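You operate a simulated robot arm through the tools that you are given. There is no shell and no other tool.

You are at the controls of a simulated robot arm. One attempt, no reset.

JOB
Put things in order on the counter. At the end: the white seals tube stands where the yellow strainer stood; the green sponge stands on top of the white slate; the yellow strainer stands where the catch bottle two (marked "CATCH 2") stood; the catch bottle two stands where the green sponge stood; the black torch from the counter stands where the white seals tube stood; whatever was shut is shut again. Leave all else as you found it, and nothing knocked over.

The check looks at the end state, three seconds after you hand in, the way a careful person would. Anything else that was tipped, shoved, dropped, spilled or broken makes it a failure. A push-on lid holds only when it is set on centred and level and pressed home; a screw cap is set on level and turned clockwise until tight.

ROBOT AND FRAMES
A 7-joint arm with a two-finger parallel gripper, fixed in place. Base frame: the origin is on the floor under the middle of its stand, x ahead of it, y to its left, z up; the work surface is at about z = 0.86. Lengths are in m, angles in degrees, forces in N, time in s.
With the tool pointing down near the work surface it reaches from about 0.24 to 0.68 m from the base axis. Its first joint turns from -66.0 to 66.0 degrees. Payload 2.4 kg.
The tool frame sits at the grasp point between the pads (the TCP): z along the fingers, y along the line on which they close. The tips reach 0.03 m beyond it. The gripper opens to 0.094 m. The fingers are 0.028 m wide and 0.01 m thick; the gripper's body (0.05 by 0.096 m) begins 0.055 m behind the TCP.
Orientation is that of the tool frame in the base frame, as a unit quaternion [x, y, z, w]. With the fingers straight down and closing along the base's y, the tool's x points along the base's -x, its y along +y and its z along -z.

CONTROLS
- The arm moves only by the tool jog_arm. Its arguments are lists of equal length, an entry for each row: "xyz": the shift along the base's x, y, z in units of 400 mm (1.0 is 400 mm), a list of three; "angular": the turn, a rotation vector about the base's x, y, z in units of 90 degrees (1.0 is 90 degrees), a list of three; "jaw": the opening in per cent of the stroke, from 0 (shut) to 100 (fully open). In form: {"xyz": [[x, y, z], ...], "angular": [[rx, ry, rz], ...], "jaw": [jaw, ...]}. A call has 1 to 20 rows; each row is the pose to reach, as a shift and turn from the pose commanded when the call began. A call with a number of a shift or a turn outside -1 to 1 is refused whole. A row lasts 0.2 s, in which the tool goes at most 0.05 m and 8.6 degrees; a call with a longer step from one row to the next is refused whole, and so is a gripper value outside its range. A pose out of reach is approached as far as the arm can. The call stops where the force on the tool passes 40 N (or 10 N more than at its start, if that is more) or the arm is blocked; 0.2 s more then pass. The fingers move at their own pace (about 0.153 m/s each) and stop on an object; they squeeze with about 21 N. The grip force told is the motor's: it shows also when the fingers shut on nothing. Time passes only in rows, and 0.2 s behind the last, so rows that repeat a pose let the fingers close. The reply holds the time, the measured pose of the TCP, the force on the tool along the base axes, the opening and the grip force, in the units named above and with some noise, with the torque about the TCP (base axes, N m) and any sound that the robot's microphone picked up.
- Cameras (640 x 400 px; columns grow to the right, rows downward): "scene" is fixed at [0.0132, 0.4594, 1.4446]; the picture's right is [-0.92, -0.40, 0.00], its down [-0.22, 0.52, -0.83] and it looks along [0.33, -0.76, -0.56] (base axes); focal length 310 px, centre (320, 200). "wrist" rides on the gripper at [0.076, 0.014, -0.102] in the tool frame; the picture's right is [-0.18, 0.98, 0.00], its down [-0.75, -0.14, -0.64] and it looks along [-0.63, -0.12, 0.77] (tool axes); focal length 243 px, centre (320, 200). There is no depth. A picture from a camera that has moved, and an enlarged one, comes with that camera's place and axes in the base frame and with its lens.
- camera(camera): a new picture of that camera. It takes no simulated time.
- enlarge(camera, box): a new picture of the part [left, top, right, bottom] of that camera's present view, enlarged. It takes no simulated time.
- job_done(): hands the job in; it is judged then, once.

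Places have to be worked out from the pictures, the camera data and where the tool is seen. Open the gripper and draw the arm clear of the work before you hand the job in, unless the task says otherwise.

The tools are called after "Call:" by a JSON object that holds its "fn" and its "kwargs". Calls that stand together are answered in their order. jog_arm: Moves the arm, as the interface text tells. Its arguments: {"type":"object","properties":{"xyz":{"type":"array","items":{"type":"array","items":{"type":"number"}}},"angular":{"type":"array","items":{"type":"array","items":{"type":"number"}}},"jaw":{"type":"array","items":{"type":"number"}}},"required":["xyz","angular","jaw"]} The other tools are called the same way: camera (camera) takes a picture; enlarge (camera, box) takes an enlarged picture of a part of a camera's view; job_done () hands the job in.

At the start:

```text
t: 0.0
eef_pos: [0.4048, -0.0922, 1.1368]
ee_rot: [0.0, 1.0, 0.0, 0.0]
force: [0.6, -0.3, 0.6]
moment: [0.01, 0.02, 0.02]
grip_width: 0.0941
grip_force: 0.0
```

scene: 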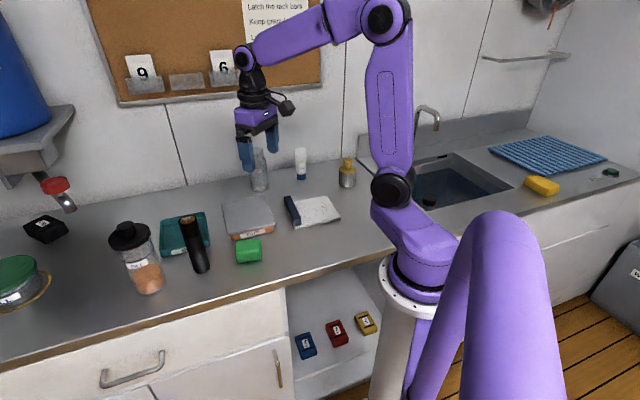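
wrist: 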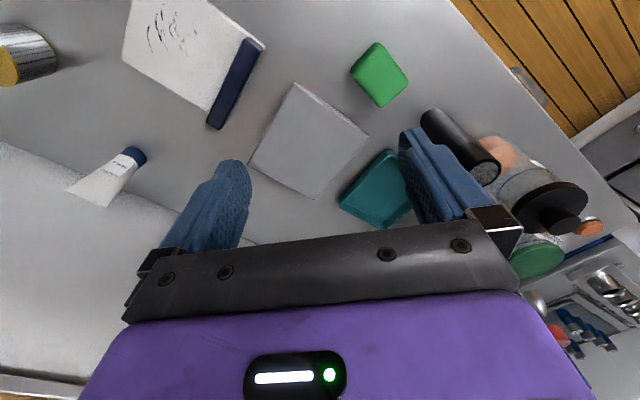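

I start by looking closer at the scene to identify all objects.

Call:
{"fn": "enlarge", "kwargs": {"camera": "scene", "box": [0, 140, 220, 320]}}

Call:
{"fn": "enlarge", "kwargs": {"camera": "scene", "box": [180, 120, 400, 280]}}

Call:
{"fn": "enlarge", "kwargs": {"camera": "scene", "box": [400, 80, 640, 260]}}

Call:
{"fn": "enlarge", "kwargs": {"camera": "scene", "box": [80, 0, 400, 140]}}

Call:
{"fn": "enlarge", "kwargs": {"camera": "wrist", "box": [400, 40, 640, 360]}}

Call:
{"fn": "enlarge", "kwargs": {"camera": "scene", "box": [260, 260, 420, 400]}}

```text
2.22 times, centred on (110, 230) of scene
camera zoom: at [0.0132, 0.4594, 1.4446], right [-0.92, -0.4, 0.0], down [-0.22, 0.52, -0.83], along [0.33, -0.76, -0.56], focal length 689 px, centre (787, 133)
```

zoom: 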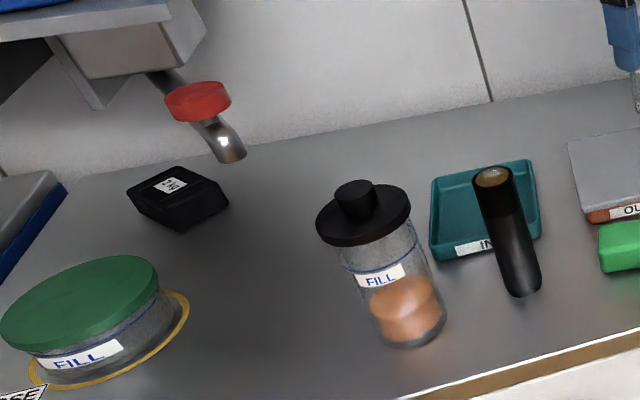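

```text
2.50 times, centred on (290, 200) of scene
camera zoom: at [0.0132, 0.4594, 1.4446], right [-0.92, -0.4, 0.0], down [-0.22, 0.52, -0.83], along [0.33, -0.76, -0.56], focal length 775 px, centre (395, 200)
```

zoom: 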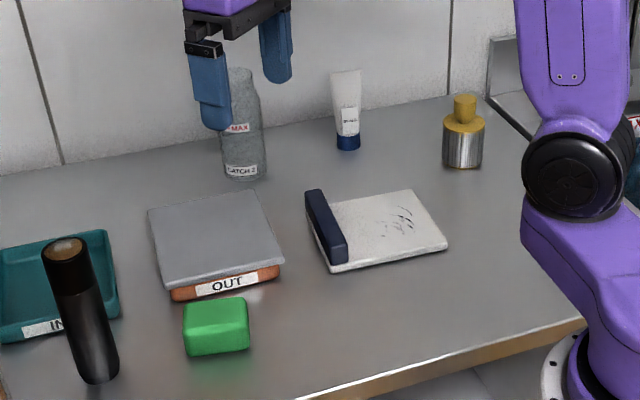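

```text
2.22 times, centred on (520, 170) of scene
camera zoom: at [0.0132, 0.4594, 1.4446], right [-0.92, -0.4, 0.0], down [-0.22, 0.52, -0.83], along [0.33, -0.76, -0.56], focal length 689 px, centre (-124, 267)
```

zoom: 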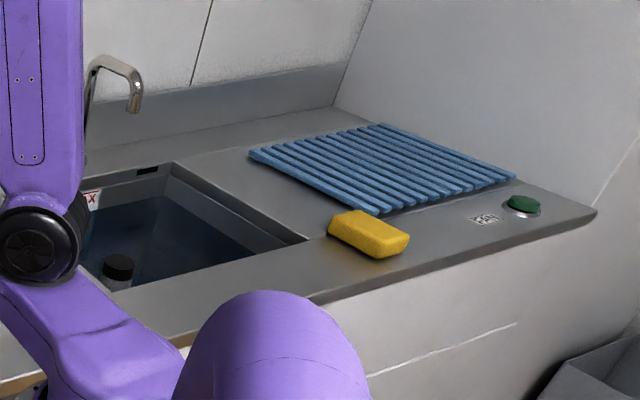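

```text
2.00 times, centred on (240, 70) of scene
camera zoom: at [0.0132, 0.4594, 1.4446], right [-0.92, -0.4, 0.0], down [-0.22, 0.52, -0.83], along [0.33, -0.76, -0.56], focal length 620 px, centre (480, 460)
```

zoom: 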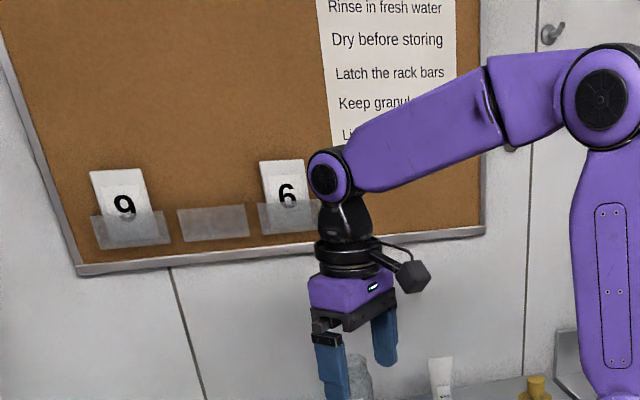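

```text
1.25 times, centred on (520, 200) of wrist
camera zoom: at [0.328, -0.0772, 1.2393], right [0.18, 0.98, 0.0], down [0.75, -0.14, 0.64], along [0.63, -0.12, -0.77], focal length 303 px, centre (70, 200)
```

zoom: 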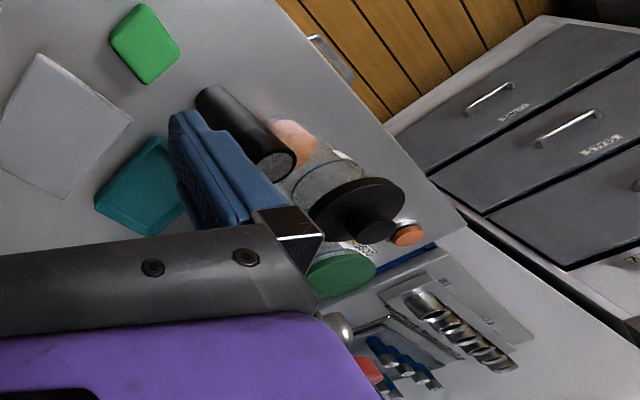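

```text
2.86 times, centred on (340, 330) of scene
camera zoom: at [0.0132, 0.4594, 1.4446], right [-0.92, -0.4, 0.0], down [-0.22, 0.52, -0.83], along [0.33, -0.76, -0.56], focal length 886 px, centre (263, -171)
```

zoom: 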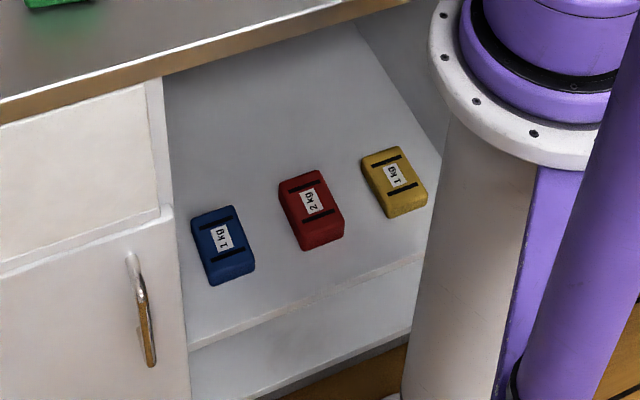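

The counter shows tube, strainer-like yellow item, CATCH 2 bottle, sponge, slate, torch. I enlarge further to verify identities and geometry before moving.

Call:
{"fn": "enlarge", "kwargs": {"camera": "scene", "box": [270, 130, 380, 200]}}

Call:
{"fn": "enlarge", "kwargs": {"camera": "scene", "box": [220, 120, 320, 200]}}

Call:
{"fn": "enlarge", "kwargs": {"camera": "wrist", "box": [0, 0, 280, 220]}}

Call:
{"fn": "enlarge", "kwargs": {"camera": "wrist", "box": [240, 20, 520, 240]}}

Call:
{"fn": "enlarge", "kwargs": {"camera": "scene", "box": [150, 190, 270, 290]}}

Call:
{"fn": "enlarge", "kwargs": {"camera": "scene", "box": [0, 0, 130, 320]}}

```text
5.71 times, centred on (325, 165) of scene
camera zoom: at [0.0132, 0.4594, 1.4446], right [-0.92, -0.4, 0.0], down [-0.22, 0.52, -0.83], along [0.33, -0.76, -0.56], focal length 1772 px, centre (291, 400)
```

zoom: 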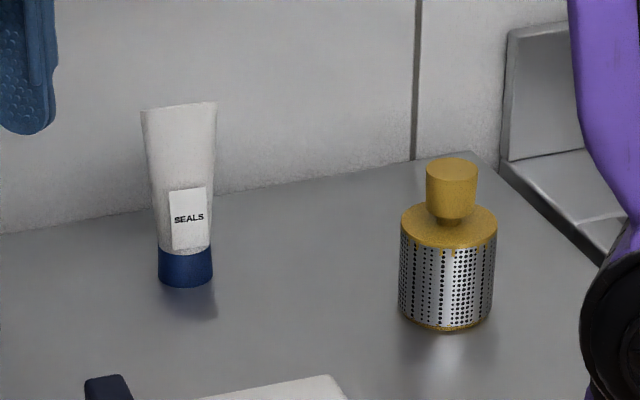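

```text
5.00 times, centred on (270, 160) of scene
camera zoom: at [0.0132, 0.4594, 1.4446], right [-0.92, -0.4, 0.0], down [-0.22, 0.52, -0.83], along [0.33, -0.76, -0.56], focal length 1550 px, centre (570, 400)
```

zoom: 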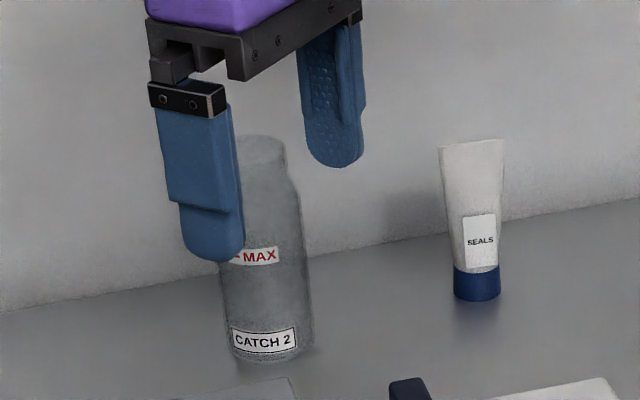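

```text
1.82 times, centred on (140, 110) of wrist
camera zoom: at [0.328, -0.0772, 1.2393], right [0.18, 0.98, 0.0], down [0.75, -0.14, 0.64], along [0.63, -0.12, -0.77], focal length 441 px, centre (647, 364)
```

zoom: 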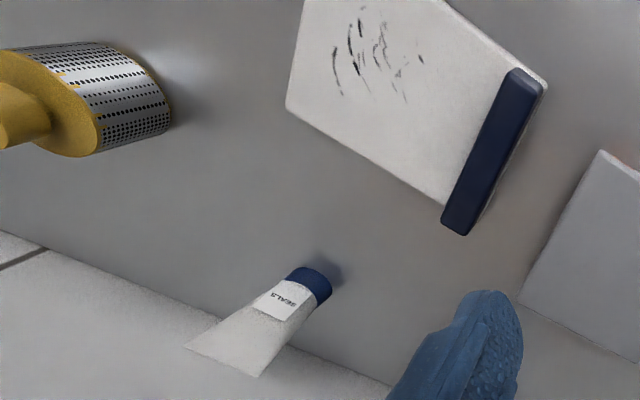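

```text
1.82 times, centred on (380, 130) of wrist
camera zoom: at [0.328, -0.0772, 1.2393], right [0.18, 0.98, 0.0], down [0.75, -0.14, 0.64], along [0.63, -0.12, -0.77], focal length 441 px, centre (211, 327)
```

zoom: 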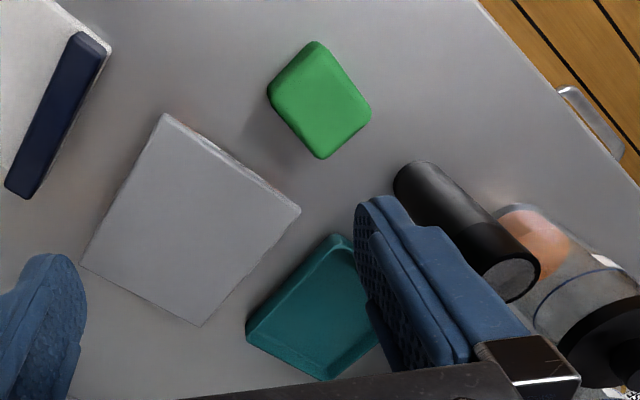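

```text
4.00 times, centred on (210, 240) of scene
camera zoom: at [0.0132, 0.4594, 1.4446], right [-0.92, -0.4, 0.0], down [-0.22, 0.52, -0.83], along [0.33, -0.76, -0.56], focal length 1240 px, centre (760, 40)
```

zoom: 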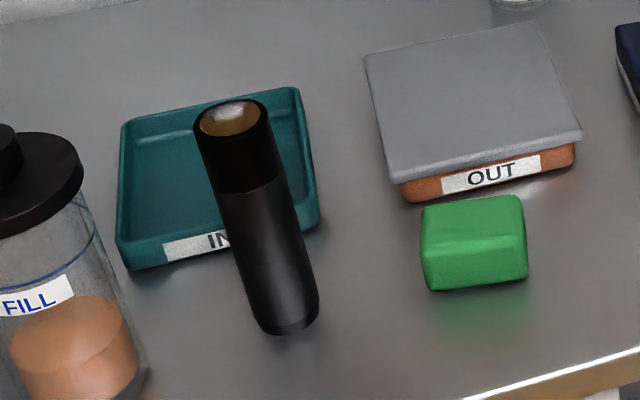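

```text
1.25 times, centred on (65, 160) of scene
camera zoom: at [0.0132, 0.4594, 1.4446], right [-0.92, -0.4, 0.0], down [-0.22, 0.52, -0.83], along [0.33, -0.76, -0.56], focal length 388 px, centre (639, 250)
```

zoom: 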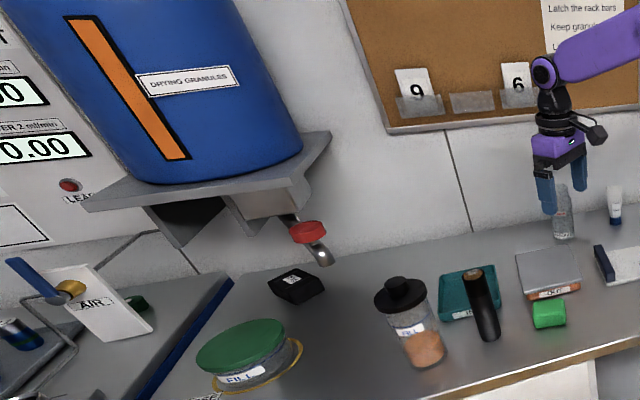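

The strainer is the perforated yellow-topped item; the torch and the bottle are upright and open on the counter, so nothing needs opening. I judge the sponge at about (0.424, -0.018), long axis about 36° – I move above it with the tool turned and look.

Call:
{"fn": "jog_arm", "kwargs": {"xyz": [[0.008, 0.03, -0.04], [0.016, 0.06, -0.08], [0.024, 0.09, -0.12], [0.032, 0.12, -0.16], [0.04, 0.15, -0.19], [0.048, 0.185, -0.22], [0.048, 0.185, -0.22]], "angular": [[0, 0, 0.07], [0, 0, 0.14], [0, 0, 0.21], [0, 0, 0.28], [0, 0, 0.35], [0, 0, 0.4], [0, 0, 0.4]], "jaw": [100, 95, 90, 80, 78, 78, 78]}}

Call:
{"fn": "camera", "kwargs": {"camera": "wrist"}}

Call:
{"fn": "camera", "kwargs": {"camera": "scene"}}

```text
t: 1.6
eef_pos: [0.4207, -0.0177, 1.0485]
ee_rot: [-0.309, 0.951, 0.0, 0.001]
force: [0.9, 0.0, -0.1]
moment: [0.0, 0.02, 0.0]
grip_width: 0.0733
grip_force: 0.1
```

```text
taken
camera wrist: at [0.3508, -0.0503, 1.15], right [-0.43, 0.9, 0.0], down [0.69, 0.33, 0.64], along [0.58, 0.28, -0.77], focal length 243 px, centre (320, 200)
```

wrist: 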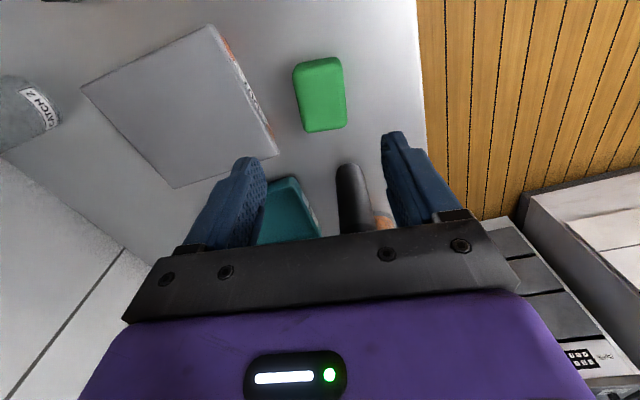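

```text
taken
```

scene: 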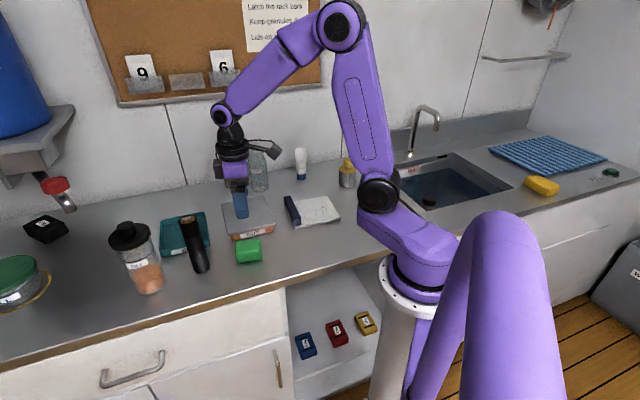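

The sponge appears at about (0.424,-0.016) with its long axis at about 33°. I lower toward it and look again before closing.

Call:
{"fn": "jog_arm", "kwargs": {"xyz": [[0.003, 0.003, -0.08], [0.006, 0.005, -0.16], [0.008, 0.006, -0.24], [0.008, 0.006, -0.28], [0.008, 0.006, -0.28]], "angular": [[0, 0, -0.01], [0, 0, -0.03], [0, 0, -0.03], [0, 0, -0.03], [0, 0, -0.03]], "jaw": [78, 78, 78, 78, 78]}}

Call:
{"fn": "camera", "kwargs": {"camera": "wrist"}}

Call:
{"fn": "enlarge", "kwargs": {"camera": "scene", "box": [180, 170, 300, 280]}}

```text
t: 2.8
eef_pos: [0.428, -0.0179, 0.9362]
ee_rot: [-0.286, 0.958, -0.001, 0.0]
force: [-0.4, -0.8, 0.3]
moment: [0.01, -0.03, -0.01]
grip_width: 0.0734
grip_force: 0.0
```

```text
taken
camera wrist: at [0.3559, -0.0467, 1.0381], right [-0.39, 0.92, 0.0], down [0.71, 0.3, 0.64], along [0.59, 0.25, -0.77], focal length 243 px, centre (320, 200)
```

wrist: 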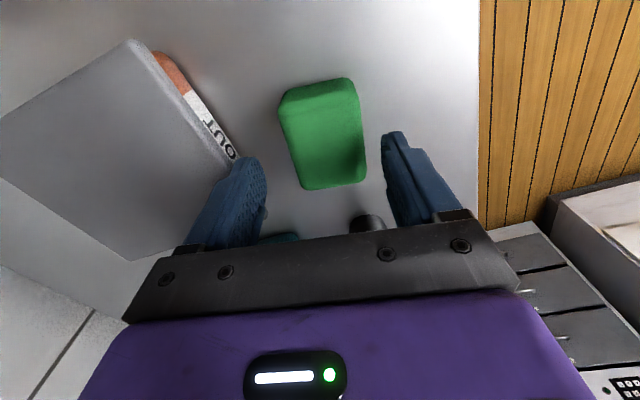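

```text
3.64 times, centred on (240, 225) of scene
camera zoom: at [0.0132, 0.4594, 1.4446], right [-0.92, -0.4, 0.0], down [-0.22, 0.52, -0.83], along [0.33, -0.76, -0.56], focal length 1128 px, centre (611, 109)
```

zoom: 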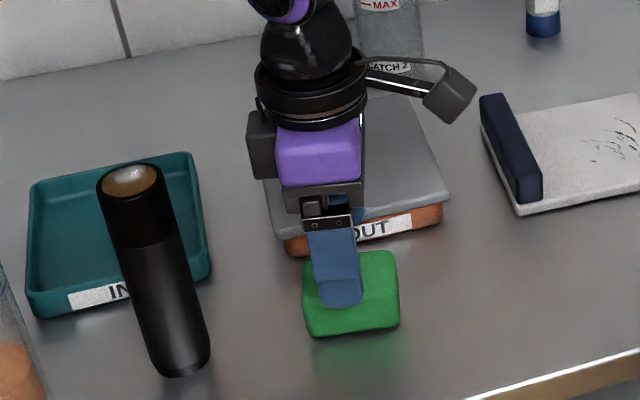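

The fingers straddle the sponge evenly, with the TCP at about (0.427,-0.017) over its centre. I lower to z≈0.894 and close.

Call:
{"fn": "jog_arm", "kwargs": {"xyz": [[0, 0, -0.06], [0, 0, -0.105], [0, 0, -0.105], [0, 0, -0.105], [0, 0, -0.105], [0, 0, -0.105]], "angular": [[0, 0, 0], [0, 0, 0], [0, 0, 0], [0, 0, 0], [0, 0, 0], [0, 0, 0]], "jaw": [78, 78, 78, 20, 20, 20]}}

```text
t: 4.2
eef_pos: [0.4269, -0.0163, 0.8952]
ee_rot: [-0.287, 0.958, 0.0, 0.001]
force: [0.6, 0.2, 0.6]
moment: [0.0, 0.03, 0.01]
grip_width: 0.0537
grip_force: 20.3
```

The grip holds at 0.054 m width. I lift and carry the sponge toward above the slate.

Call:
{"fn": "jog_arm", "kwargs": {"xyz": [[0, 0, 0.06], [0, 0, 0.16], [0, 0, 0.27], [-0.03, -0.08, 0.34], [-0.065, -0.18, 0.36], [-0.1, -0.28, 0.36], [-0.135, -0.38, 0.36], [-0.17, -0.48, 0.36], [-0.2, -0.56, 0.36], [-0.215, -0.62, 0.36], [-0.215, -0.62, 0.36]], "angular": [[0, 0, 0], [0, 0, 0], [0, 0, 0], [0, 0, 0.02], [0, 0, 0.05], [0, 0, 0.08], [0, 0, 0.1], [0, 0, 0.12], [0, 0, 0.13], [0, 0, 0.13], [0, 0, 0.13]], "jaw": [20, 20, 20, 20, 20, 20, 20, 20, 20, 20, 20]}}

Call:
{"fn": "camera", "kwargs": {"camera": "wrist"}}

Call:
{"fn": "camera", "kwargs": {"camera": "scene"}}

```text
t: 6.6
eef_pos: [0.3417, -0.2634, 1.0378]
ee_rot: [-0.383, 0.924, 0.0, 0.0]
force: [0.4, 0.1, -0.9]
moment: [0.01, -0.03, -0.01]
grip_width: 0.0539
grip_force: 20.7
```

```text
taken
camera wrist: at [0.2778, -0.307, 1.1407], right [-0.56, 0.83, 0.0], down [0.63, 0.43, 0.64], along [0.53, 0.36, -0.77], focal length 243 px, centre (320, 200)
```

wrist: 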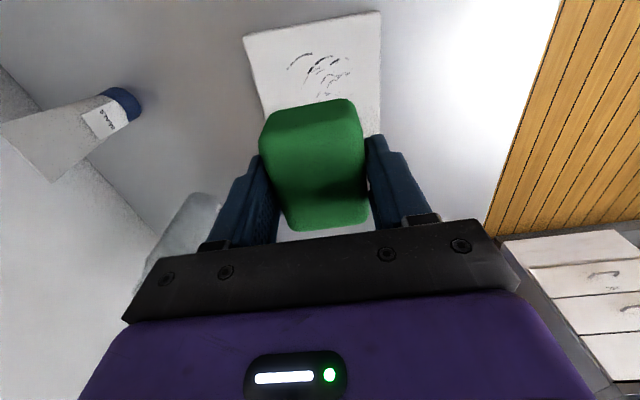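

```text
taken
```

scene: 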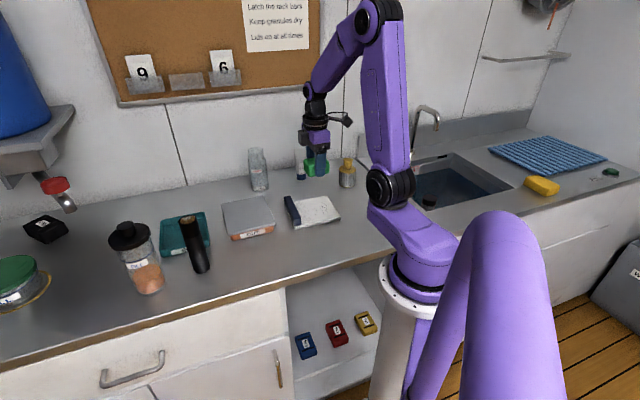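

The slate's near-edge corners come out at (0.257,-0.258) and (0.342,-0.350), so the clear area's centre is about (0.343,-0.262), right under the sponge. I lower to just above the slate and check.

Call:
{"fn": "jog_arm", "kwargs": {"xyz": [[0.002, 0.001, -0.08], [0.003, 0.002, -0.16], [0.004, 0.003, -0.22], [0.004, 0.003, -0.28], [0.004, 0.003, -0.3], [0.004, 0.003, -0.3]], "angular": [[0, 0, 0], [0, 0, 0], [0, 0, 0], [0, 0, 0], [0, 0, 0], [0, 0, 0]], "jaw": [20, 20, 20, 20, 20, 20]}}

Call:
{"fn": "enlarge", "kwargs": {"camera": "scene", "box": [260, 140, 370, 240]}}

Call:
{"fn": "camera", "kwargs": {"camera": "wrist"}}

```text
t: 8.0
eef_pos: [0.3448, -0.2631, 0.9192]
ee_rot: [-0.383, 0.924, 0.0, 0.0]
force: [0.4, 0.3, -1.2]
moment: [-0.01, 0.02, 0.01]
grip_width: 0.0538
grip_force: 21.0
```

```text
4.00 times, centred on (315, 190) of scene
camera zoom: at [0.0132, 0.4594, 1.4446], right [-0.92, -0.4, 0.0], down [-0.22, 0.52, -0.83], along [0.33, -0.76, -0.56], focal length 1240 px, centre (340, 240)
```

zoom: 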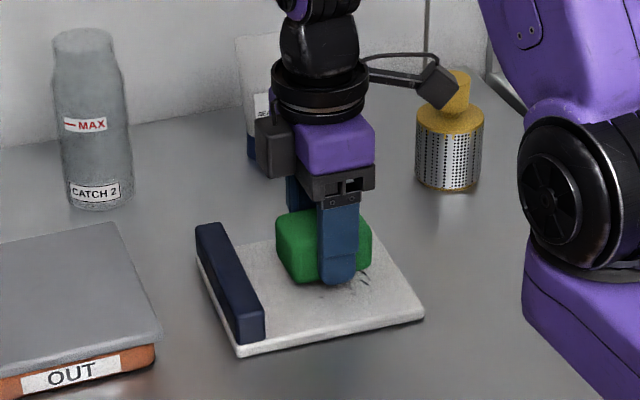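

```text
taken
camera wrist: at [0.2804, -0.3067, 1.0213], right [-0.56, 0.83, 0.0], down [0.63, 0.43, 0.64], along [0.53, 0.36, -0.77], focal length 243 px, centre (320, 200)
```

wrist: 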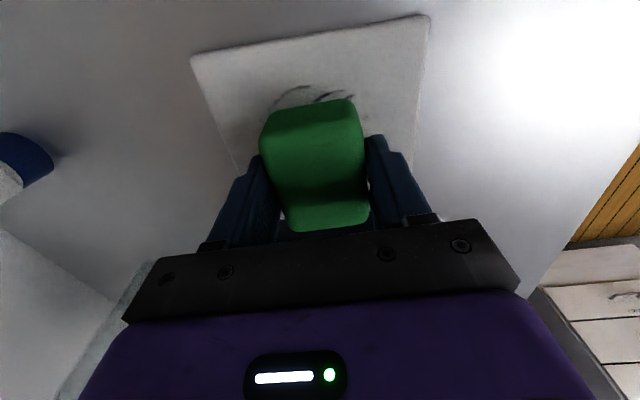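

The sponge is over the clear area, well off the blue bar. I lower in small steps watching the force.

Call:
{"fn": "jog_arm", "kwargs": {"xyz": [[0, 0, -0.012], [0, 0, -0.022], [0, 0, -0.022]], "angular": [[0, 0, 0], [0, 0, 0], [0, 0, 0]], "jaw": [20, 20, 20]}}

```text
t: 8.8
eef_pos: [0.3435, -0.2617, 0.91]
ee_rot: [-0.383, 0.924, 0.0, 0.0]
force: [-0.3, -0.8, 0.0]
moment: [0.03, -0.02, 0.02]
grip_width: 0.0537
grip_force: 21.2
```

Not yet in contact. I lower a few millimetres more.

Call:
{"fn": "jog_arm", "kwargs": {"xyz": [[0, 0, -0.005], [0, 0, -0.01], [0, 0, -0.01]], "angular": [[0, 0, 0], [0, 0, 0], [0, 0, 0]], "jaw": [20, 20, 20]}}

Call:
{"fn": "enlarge", "kwargs": {"camera": "scene", "box": [280, 170, 350, 220]}}

```text
t: 9.6
eef_pos: [0.3435, -0.2619, 0.9077]
ee_rot: [-0.383, 0.924, -0.001, 0.0]
force: [-0.2, 1.8, 20.3]
moment: [0.13, 0.09, 0.0]
grip_width: 0.0537
grip_force: 21.1
```

```text
8.00 times, centred on (315, 195) of scene
camera zoom: at [0.0129, 0.4597, 1.4445], right [-0.92, -0.4, 0.0], down [-0.22, 0.52, -0.83], along [0.33, -0.76, -0.56], focal length 2480 px, centre (360, 240)
```

zoom: 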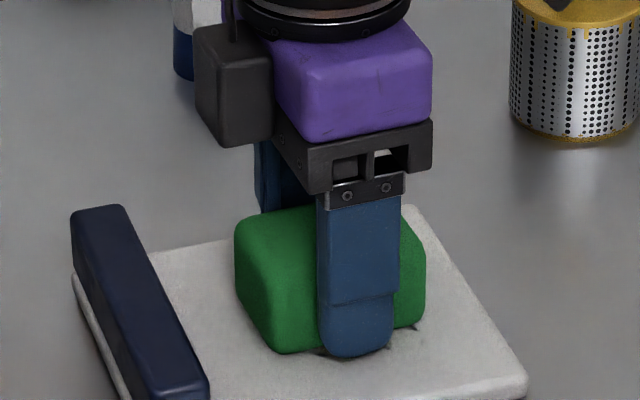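

Contact with 20 N, the sponge rests on the slate. I ease the pressure, open, and rise straight up.

Call:
{"fn": "jog_arm", "kwargs": {"xyz": [[0, 0, 0.005], [0, 0, 0.005], [0, 0, 0.005], [0, 0, 0.005], [0, 0, 0.06], [0, 0, 0.15], [0, 0, 0.26], [0, 0, 0.36], [0, 0, 0.36]], "angular": [[0, 0, 0], [0, 0, 0], [0, 0, 0], [0, 0, 0], [0, 0, 0], [0, 0, 0], [0, 0, 0], [0, 0, 0], [0, 0, 0]], "jaw": [20, 62, 80, 80, 80, 85, 90, 95, 95]}}

Call:
{"fn": "camera", "kwargs": {"camera": "scene"}}

Call:
{"fn": "camera", "kwargs": {"camera": "wrist"}}

```text
t: 11.6
eef_pos: [0.3439, -0.2627, 1.0489]
ee_rot: [-0.383, 0.924, 0.0, 0.0]
force: [-0.1, 0.5, 0.2]
moment: [0.0, -0.01, -0.01]
grip_width: 0.0892
grip_force: 0.1
```

```text
taken
```

scene: 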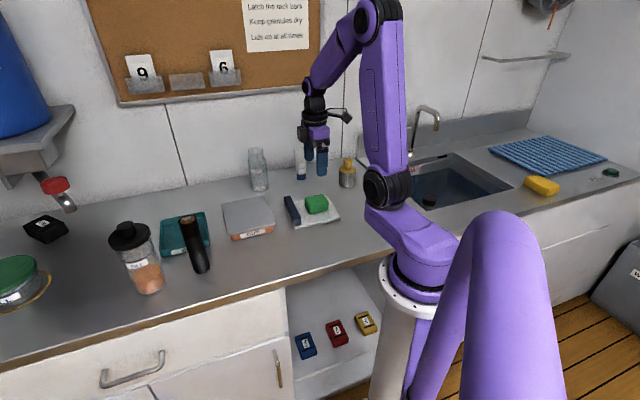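

```text
taken
camera wrist: at [0.2797, -0.3068, 1.1514], right [-0.56, 0.83, 0.0], down [0.63, 0.43, 0.64], along [0.53, 0.36, -0.77], focal length 243 px, centre (320, 200)
```

wrist: 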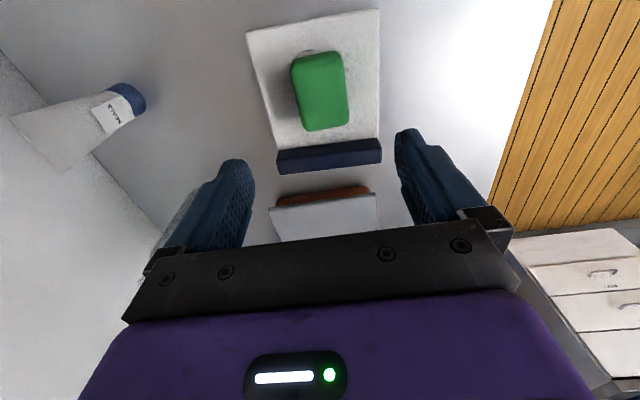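

The sponge stands on the slate. Next the CATCH 2 bottle: I enlarge it unobstructed.

Call:
{"fn": "enlarge", "kwargs": {"camera": "scene", "box": [220, 130, 300, 200]}}

Call:
{"fn": "enlarge", "kwargs": {"camera": "scene", "box": [280, 140, 360, 220]}}

```text
5.71 times, centred on (260, 165) of scene
camera zoom: at [0.0132, 0.4594, 1.4446], right [-0.92, -0.4, 0.0], down [-0.22, 0.52, -0.83], along [0.33, -0.76, -0.56], focal length 1772 px, centre (663, 400)
```

zoom: 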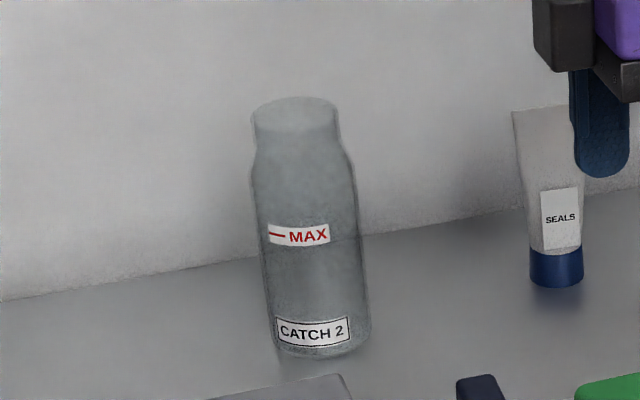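

```text
5.00 times, centred on (320, 180) of scene
camera zoom: at [0.0132, 0.4594, 1.4446], right [-0.92, -0.4, 0.0], down [-0.22, 0.52, -0.83], along [0.33, -0.76, -0.56], focal length 1550 px, centre (320, 300)
```

zoom: 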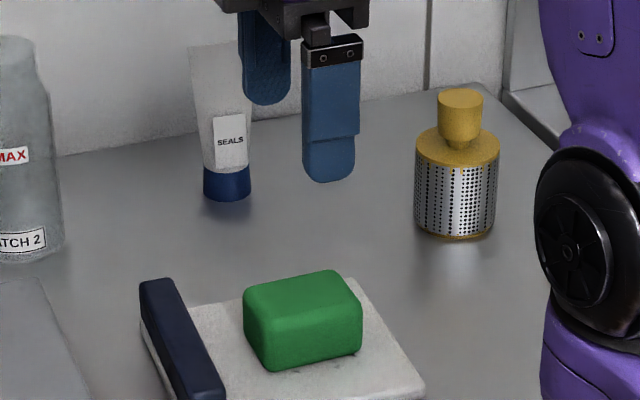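

The bottle's axis comes out near (0.584,-0.318), about 0.06 m wide, top near z≈1.01. I raise and move toward it, stopping short for a wrist view.

Call:
{"fn": "jog_arm", "kwargs": {"xyz": [[0.02, 0, 0.08], [0.08, -0.01, 0.15], [0.17, -0.03, 0.17], [0.27, -0.05, 0.17], [0.37, -0.075, 0.17], [0.45, -0.09, 0.17], [0.49, -0.1, 0.17], [0.49, -0.1, 0.17]], "angular": [[0, 0, 0], [0, 0, 0], [0, 0, 0], [0, 0, 0], [0, 0, 0], [0, 0, 0], [0, 0, 0], [0, 0, 0]], "jaw": [100, 100, 100, 100, 100, 100, 100, 100]}}

Call:
{"fn": "camera", "kwargs": {"camera": "wrist"}}

Call:
{"fn": "camera", "kwargs": {"camera": "scene"}}

```text
t: 13.4
eef_pos: [0.5401, -0.3033, 1.1185]
ee_rot: [-0.382, 0.924, 0.0, 0.0]
force: [-0.4, 0.0, 0.9]
moment: [-0.01, 0.02, -0.03]
grip_width: 0.0941
grip_force: 0.1
```

```text
taken
camera wrist: at [0.4758, -0.3468, 1.2211], right [-0.56, 0.83, 0.0], down [0.63, 0.43, 0.64], along [0.53, 0.36, -0.77], focal length 243 px, centre (320, 200)
```

wrist: 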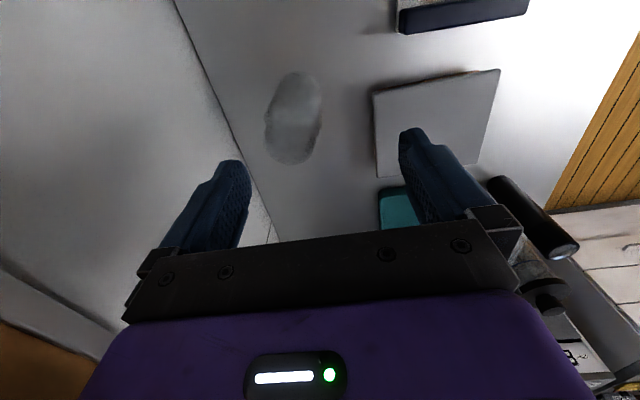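

```text
taken
```

scene: 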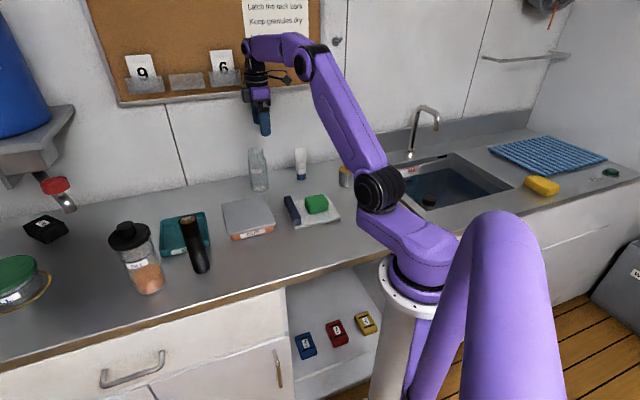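

Call:
{"fn": "enlarge", "kwargs": {"camera": "wrist", "box": [240, 50, 360, 180]}}

```text
3.08 times, centred on (300, 115) of wrist
camera zoom: at [0.4758, -0.3468, 1.2211], right [-0.56, 0.83, 0.0], down [0.63, 0.43, 0.64], along [0.53, 0.36, -0.77], focal length 746 px, centre (382, 462)
```

zoom: 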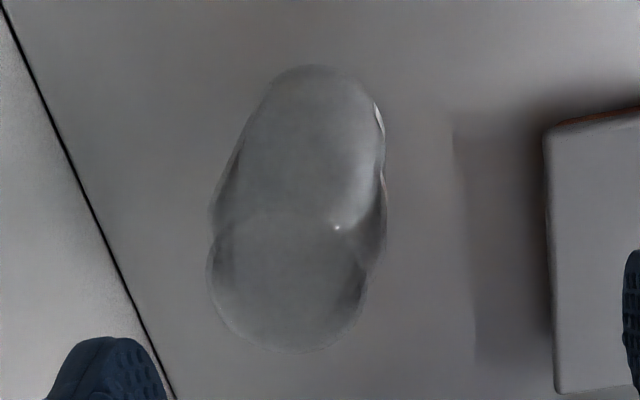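

The wrist view puts the bottle axis near (0.580,-0.314), neck about 0.048 m wide. I move above it and lower a bit for a check.

Call:
{"fn": "jog_arm", "kwargs": {"xyz": [[0.05, -0.014, 0], [0.1, -0.028, -0.01], [0.102, -0.028, -0.06], [0.102, -0.028, -0.12], [0.102, -0.028, -0.12]], "angular": [[0, 0, 0], [0, 0, 0], [0, 0, 0], [0, 0, 0], [0, 0, 0]], "jaw": [100, 100, 100, 100, 100]}}

Call:
{"fn": "camera", "kwargs": {"camera": "wrist"}}

Call:
{"fn": "enlarge", "kwargs": {"camera": "scene", "box": [210, 90, 310, 200]}}

```text
t: 14.6
eef_pos: [0.5798, -0.3139, 1.0708]
ee_rot: [-0.383, 0.924, 0.001, 0.0]
force: [-0.1, 0.6, 0.3]
moment: [-0.02, -0.01, 0.03]
grip_width: 0.0939
grip_force: 0.0
```

```text
taken
camera wrist: at [0.5157, -0.3575, 1.173], right [-0.56, 0.83, 0.0], down [0.63, 0.43, 0.64], along [0.53, 0.36, -0.77], focal length 243 px, centre (320, 200)
```

wrist: 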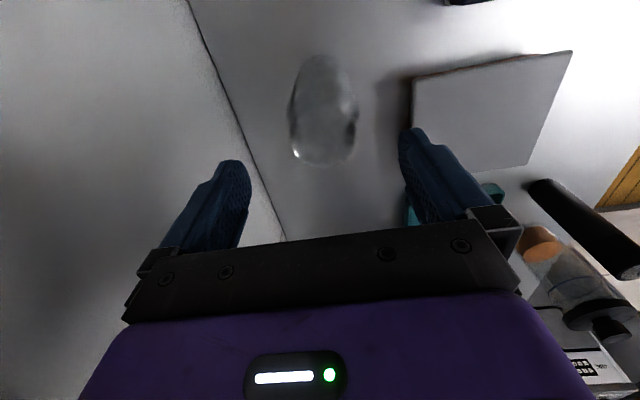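

```text
3.64 times, centred on (260, 145) of scene
camera zoom: at [0.0132, 0.4594, 1.4446], right [-0.92, -0.4, 0.0], down [-0.22, 0.52, -0.83], along [0.33, -0.76, -0.56], focal length 1128 px, centre (538, 400)
```

zoom: 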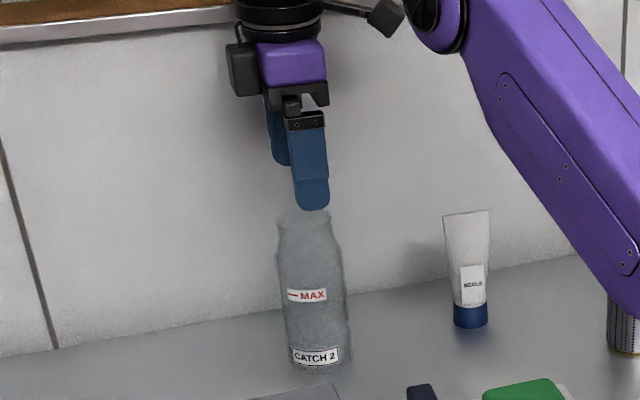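

The fingers straddle the bottle evenly. I lower to z≈0.966 and close gently on the body.

Call:
{"fn": "jog_arm", "kwargs": {"xyz": [[0, 0, -0.06], [0, 0, -0.12], [0, 0, -0.18], [0, 0, -0.23], [0, 0, -0.262], [0, 0, -0.262]], "angular": [[0, 0, 0], [0, 0, 0], [0, 0, 0], [0, 0, 0], [0, 0, 0], [0, 0, 0]], "jaw": [100, 100, 100, 100, 100, 100]}}

Call:
{"fn": "enlarge", "kwargs": {"camera": "scene", "box": [210, 90, 310, 200]}}

Call:
{"fn": "camera", "kwargs": {"camera": "wrist"}}

```text
t: 16.0
eef_pos: [0.5784, -0.3136, 0.9645]
ee_rot: [-0.383, 0.924, 0.0, 0.0]
force: [0.4, 0.2, 0.5]
moment: [0.02, -0.01, 0.01]
grip_width: 0.0939
grip_force: 0.1
```

```text
3.64 times, centred on (260, 145) of scene
camera zoom: at [0.0132, 0.4594, 1.4446], right [-0.92, -0.4, 0.0], down [-0.22, 0.52, -0.83], along [0.33, -0.76, -0.56], focal length 1128 px, centre (538, 400)
```

zoom: 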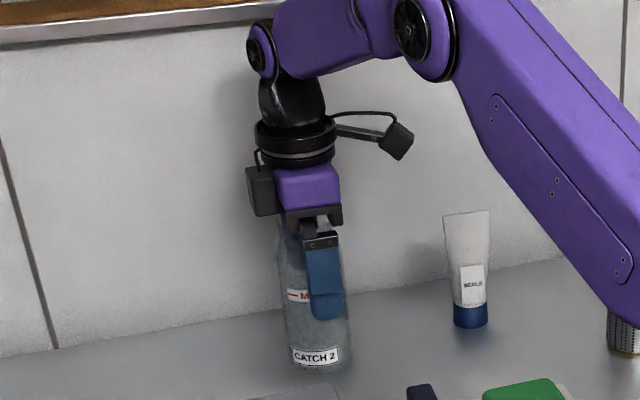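

```text
taken
camera wrist: at [0.5142, -0.3566, 1.0666], right [-0.56, 0.83, 0.0], down [0.63, 0.43, 0.64], along [0.53, 0.36, -0.77], focal length 243 px, centre (320, 200)
```

wrist: 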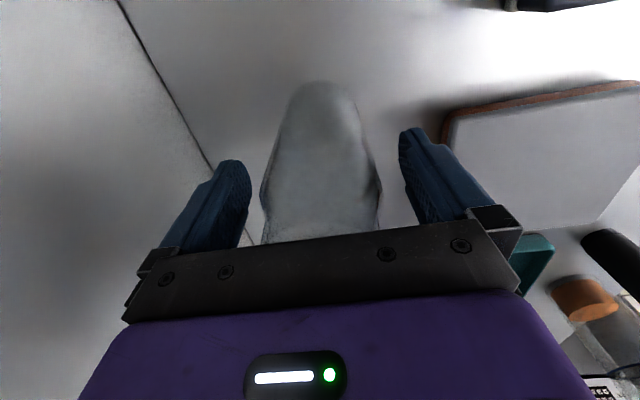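

The bottle sits centred between the fingers. I close on it.

Call:
{"fn": "jog_arm", "kwargs": {"xyz": [[0, 0, 0], [0, 0, 0], [0, 0, 0], [0, 0, 0]], "angular": [[0, 0, 0], [0, 0, 0], [0, 0, 0], [0, 0, 0]], "jaw": [75, 65, 40, 40]}}

Call:
{"fn": "enlarge", "kwargs": {"camera": "scene", "box": [210, 90, 310, 200]}}

```text
t: 17.0
eef_pos: [0.5772, -0.3132, 0.9651]
ee_rot: [-0.382, 0.924, 0.0, 0.0]
force: [-0.4, 0.2, -0.5]
moment: [0.02, 0.0, -0.01]
grip_width: 0.0612
grip_force: 20.7
```

```text
3.64 times, centred on (260, 145) of scene
camera zoom: at [0.0132, 0.4594, 1.4446], right [-0.92, -0.4, 0.0], down [-0.22, 0.52, -0.83], along [0.33, -0.76, -0.56], focal length 1128 px, centre (538, 400)
```

zoom: 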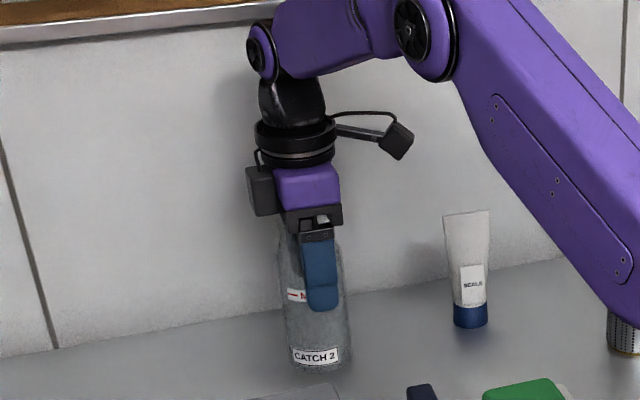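

Held at 0.061 m with no disturbance. I lift it and carry it slowly, upright, over the tray to above the sponge's old spot.

Call:
{"fn": "jog_arm", "kwargs": {"xyz": [[0, 0, 0.02], [0, 0, 0.07], [0, 0, 0.14], [0, 0, 0.21], [-0.015, 0.03, 0.265], [-0.045, 0.09, 0.29], [-0.08, 0.16, 0.29], [-0.115, 0.23, 0.29], [-0.15, 0.3, 0.29], [-0.185, 0.365, 0.29], [-0.22, 0.435, 0.29], [-0.255, 0.5, 0.29], [-0.29, 0.57, 0.29], [-0.32, 0.635, 0.29], [-0.345, 0.685, 0.29], [-0.365, 0.72, 0.29], [-0.3775, 0.7425, 0.29], [-0.3775, 0.7425, 0.29]], "angular": [[0, 0, 0], [0, 0, 0], [0, 0, 0], [0, 0, 0], [0, 0, 0], [0, 0, 0], [0, 0, 0], [0, 0, 0], [0, 0, 0], [0, 0, 0], [0, 0, 0], [0, 0, 0], [0, 0, 0], [0, 0, 0], [0, 0, 0], [0, 0, 0], [0, 0, 0], [0, 0, 0]], "jaw": [40, 40, 40, 40, 40, 40, 40, 40, 40, 40, 40, 40, 40, 40, 40, 40, 40, 40]}}

Call:
{"fn": "camera", "kwargs": {"camera": "scene"}}

Call:
{"fn": "camera", "kwargs": {"camera": "wrist"}}

```text
t: 20.8
eef_pos: [0.4287, -0.0165, 1.0819]
ee_rot: [-0.383, 0.924, 0.0, -0.001]
force: [-0.6, 0.4, -0.9]
moment: [0.02, 0.01, 0.0]
grip_width: 0.0615
grip_force: 21.3
```

```text
taken
```

scene: 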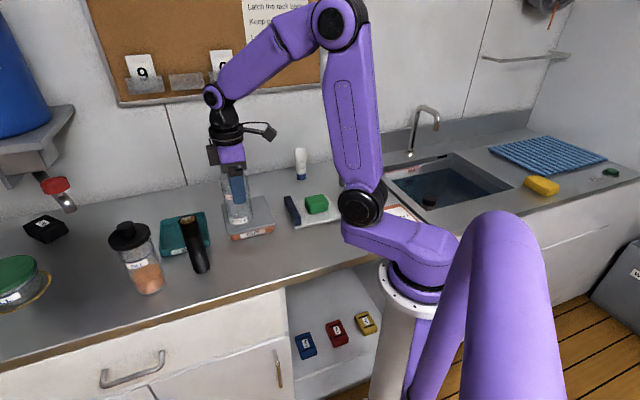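

```text
taken
camera wrist: at [0.3648, -0.0598, 1.1838], right [-0.56, 0.83, 0.0], down [0.63, 0.43, 0.64], along [0.53, 0.36, -0.77], focal length 243 px, centre (320, 200)
```

wrist: 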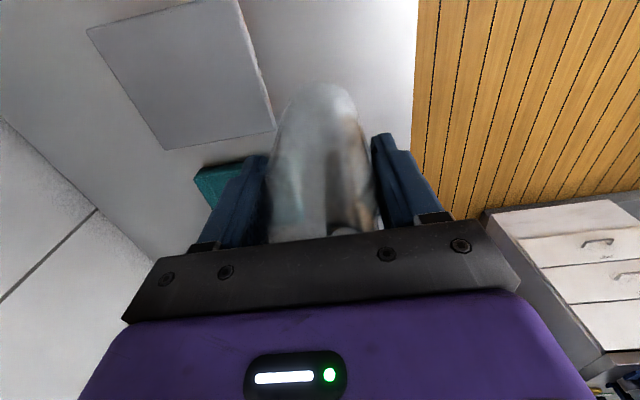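

The bottle hangs over the old sponge spot (0.428,-0.016) with about 3 cm to the OUT lid. I lower it to just above the counter.

Call:
{"fn": "jog_arm", "kwargs": {"xyz": [[0, 0, -0.05], [0, 0, -0.11], [0, 0, -0.17], [0, 0, -0.22], [0, 0, -0.26], [0, 0, -0.28], [0, 0, -0.285], [0, 0, -0.285]], "angular": [[0, 0, 0], [0, 0, 0], [0, 0, 0], [0, 0, 0], [0, 0, 0], [0, 0, 0], [0, 0, 0], [0, 0, 0]], "jaw": [40, 40, 40, 40, 40, 40, 40, 40]}}

Call:
{"fn": "enlarge", "kwargs": {"camera": "scene", "box": [170, 140, 310, 280]}}

```text
t: 22.6
eef_pos: [0.4286, -0.0149, 0.9671]
ee_rot: [-0.383, 0.924, 0.0, 0.0]
force: [-0.1, 0.0, -0.5]
moment: [-0.01, -0.01, -0.02]
grip_width: 0.0615
grip_force: 21.4
```

```text
2.86 times, centred on (240, 210) of scene
camera zoom: at [0.0132, 0.4594, 1.4446], right [-0.92, -0.4, 0.0], down [-0.22, 0.52, -0.83], along [0.33, -0.76, -0.56], focal length 886 px, centre (549, 171)
```

zoom: 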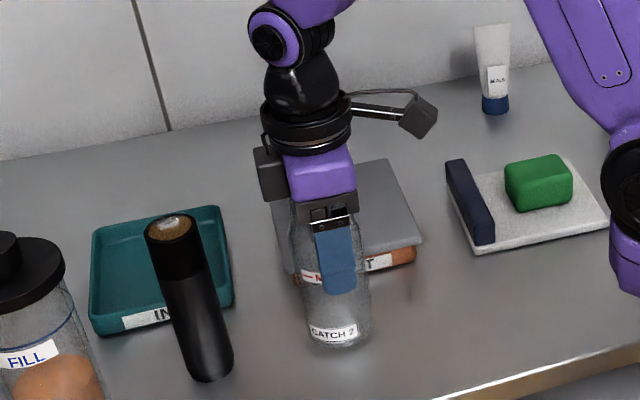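

The bottle is almost at the counter; I lower the last millimetres to contact.

Call:
{"fn": "jog_arm", "kwargs": {"xyz": [[0, 0, -0.004], [0, 0, -0.008], [0, 0, -0.008]], "angular": [[0, 0, 0], [0, 0, 0], [0, 0, 0]], "jaw": [40, 40, 40]}}

```text
t: 23.4
eef_pos: [0.4284, -0.0148, 0.9643]
ee_rot: [-0.383, 0.924, 0.0, 0.0]
force: [-0.7, 0.2, -0.7]
moment: [0.02, -0.01, 0.04]
grip_width: 0.0616
grip_force: 21.6
```

No contact force yet; another small step down.

Call:
{"fn": "jog_arm", "kwargs": {"xyz": [[0, 0, -0.003], [0, 0, -0.006], [0, 0, -0.006]], "angular": [[0, 0, 0], [0, 0, 0], [0, 0, 0]], "jaw": [40, 40, 40]}}

```text
t: 24.2
eef_pos: [0.4277, -0.0159, 0.9611]
ee_rot: [-0.383, 0.924, 0.0, 0.002]
force: [0.5, 2.7, 17.4]
moment: [0.3, 0.0, 0.03]
grip_width: 0.0615
grip_force: 20.6
```

Contact at 17 N. I relieve it slightly, open slowly to 0.075 m, and rise straight up.

Call:
{"fn": "jog_arm", "kwargs": {"xyz": [[0, 0, 0.005], [0, 0, 0.005], [0, 0, 0.005], [0, 0, 0.005], [0, 0, 0.005], [0, 0, 0.005]], "angular": [[0, 0, 0], [0, 0, 0], [0, 0, 0], [0, 0, 0], [0, 0, 0], [0, 0, 0]], "jaw": [40, 66, 69, 74, 80, 80]}}

Call:
{"fn": "enlarge", "kwargs": {"camera": "scene", "box": [170, 140, 310, 280]}}

Call:
{"fn": "camera", "kwargs": {"camera": "wrist"}}

```text
t: 25.6
eef_pos: [0.4288, -0.0164, 0.9623]
ee_rot: [-0.383, 0.924, 0.0, 0.001]
force: [0.3, -0.2, 0.0]
moment: [0.0, 0.0, -0.01]
grip_width: 0.0749
grip_force: 0.1
```

```text
2.86 times, centred on (240, 210) of scene
camera zoom: at [0.0132, 0.4594, 1.4446], right [-0.92, -0.4, 0.0], down [-0.22, 0.52, -0.83], along [0.33, -0.76, -0.56], focal length 886 px, centre (549, 171)
```

zoom: 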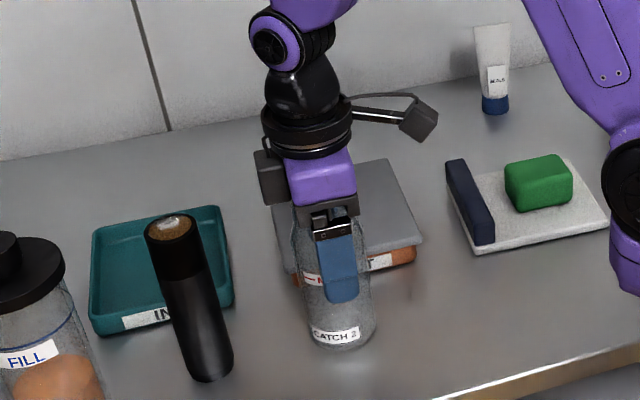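

```text
taken
camera wrist: at [0.3642, -0.0598, 1.066], right [-0.56, 0.83, 0.0], down [0.63, 0.43, 0.64], along [0.53, 0.36, -0.77], focal length 243 px, centre (320, 200)
```

wrist: 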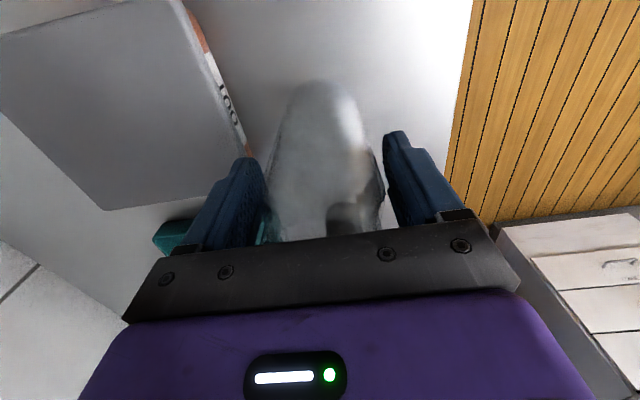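

The bottle stands free at the sponge's old place. I rise straight up and then move toward the strainer, turning the tool back to zero yaw.

Call:
{"fn": "jog_arm", "kwargs": {"xyz": [[0, 0, 0.04], [0, 0, 0.12], [0, 0, 0.22], [0, 0, 0.32], [-0.02, -0.07, 0.36], [-0.045, -0.16, 0.36], [-0.07, -0.26, 0.36], [-0.097, -0.36, 0.36], [-0.124, -0.46, 0.36], [-0.15, -0.56, 0.36], [-0.178, -0.66, 0.36], [-0.2, -0.75, 0.36], [-0.225, -0.83, 0.36], [-0.245, -0.9, 0.36], [-0.245, -0.91, 0.36], [-0.245, -0.91, 0.36]], "angular": [[0, 0, 0], [0, 0, 0], [0, 0, 0], [0, 0, 0], [0, 0, -0.03], [0, 0, -0.08], [0, 0, -0.14], [0, 0, -0.2], [0, 0, -0.26], [0, 0, -0.32], [0, 0, -0.38], [0, 0, -0.43], [0, 0, -0.48], [0, 0, -0.5], [0, 0, -0.5], [0, 0, -0.5]], "jaw": [80, 80, 80, 85, 90, 95, 100, 100, 100, 100, 100, 100, 100, 100, 100, 100]}}

Call:
{"fn": "camera", "kwargs": {"camera": "wrist"}}

Call:
{"fn": "camera", "kwargs": {"camera": "scene"}}

```text
t: 29.0
eef_pos: [0.3278, -0.3807, 1.1089]
ee_rot: [-0.001, 1.0, 0.0, 0.001]
force: [0.1, -0.1, 0.1]
moment: [-0.01, 0.04, 0.0]
grip_width: 0.0941
grip_force: 0.2
```

```text
taken
camera wrist: at [0.2514, -0.3658, 1.2111], right [0.18, 0.98, 0.0], down [0.75, -0.14, 0.64], along [0.63, -0.12, -0.77], focal length 243 px, centre (320, 200)
```

wrist: 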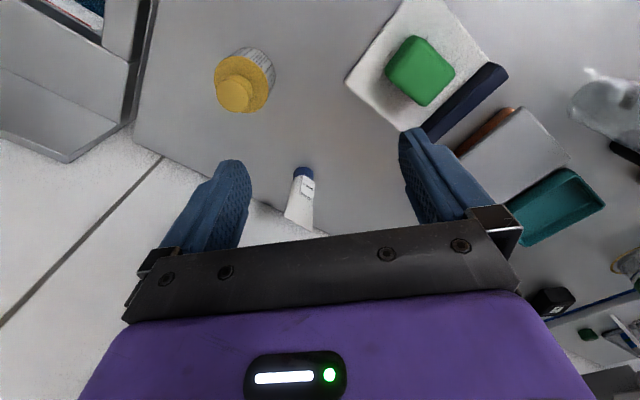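

```text
taken
```

scene: 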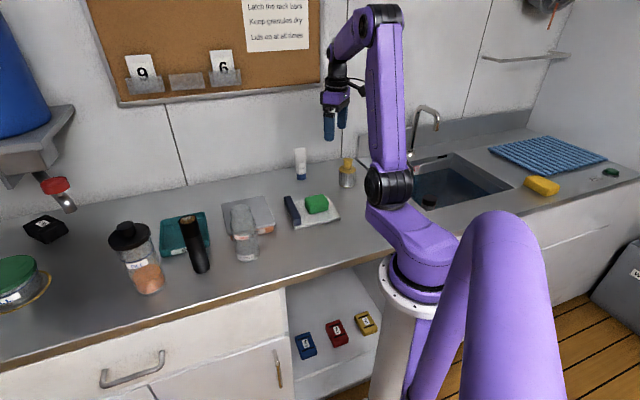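

Call:
{"fn": "enlarge", "kwargs": {"camera": "wrist", "box": [190, 20, 340, 240]}}

Call:
{"fn": "enlarge", "kwargs": {"camera": "wrist", "box": [200, 35, 290, 125]}}

Call:
{"fn": "enlarge", "kwargs": {"camera": "scene", "box": [280, 140, 380, 220]}}

```text
1.82 times, centred on (265, 130) of wrist
camera zoom: at [0.2514, -0.3658, 1.2111], right [0.18, 0.98, 0.0], down [0.75, -0.14, 0.64], along [0.63, -0.12, -0.77], focal length 441 px, centre (420, 327)
```

zoom: 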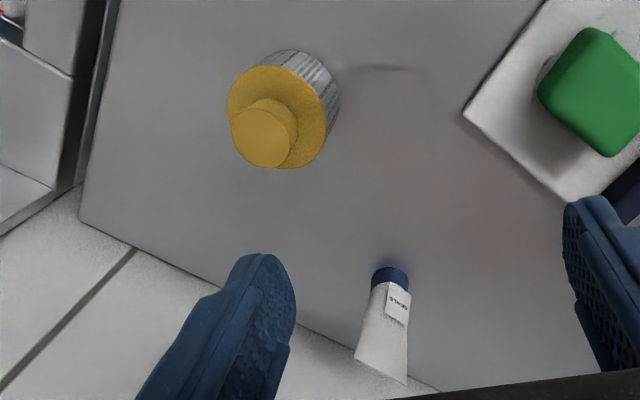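

```text
4.44 times, centred on (245, 80) of wrist
camera zoom: at [0.2514, -0.3658, 1.2111], right [0.18, 0.98, 0.0], down [0.75, -0.14, 0.64], along [0.63, -0.12, -0.77], focal length 1078 px, centre (653, 733)
```

zoom: 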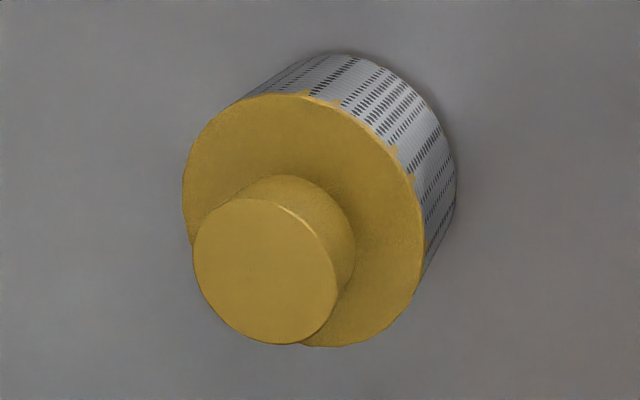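

```text
5.00 times, centred on (330, 180) of scene
camera zoom: at [0.0132, 0.4594, 1.4446], right [-0.92, -0.4, 0.0], down [-0.22, 0.52, -0.83], along [0.33, -0.76, -0.56], focal length 1550 px, centre (270, 300)
```

zoom: 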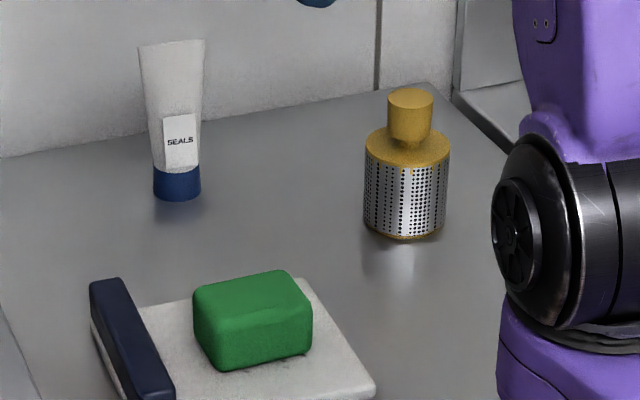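

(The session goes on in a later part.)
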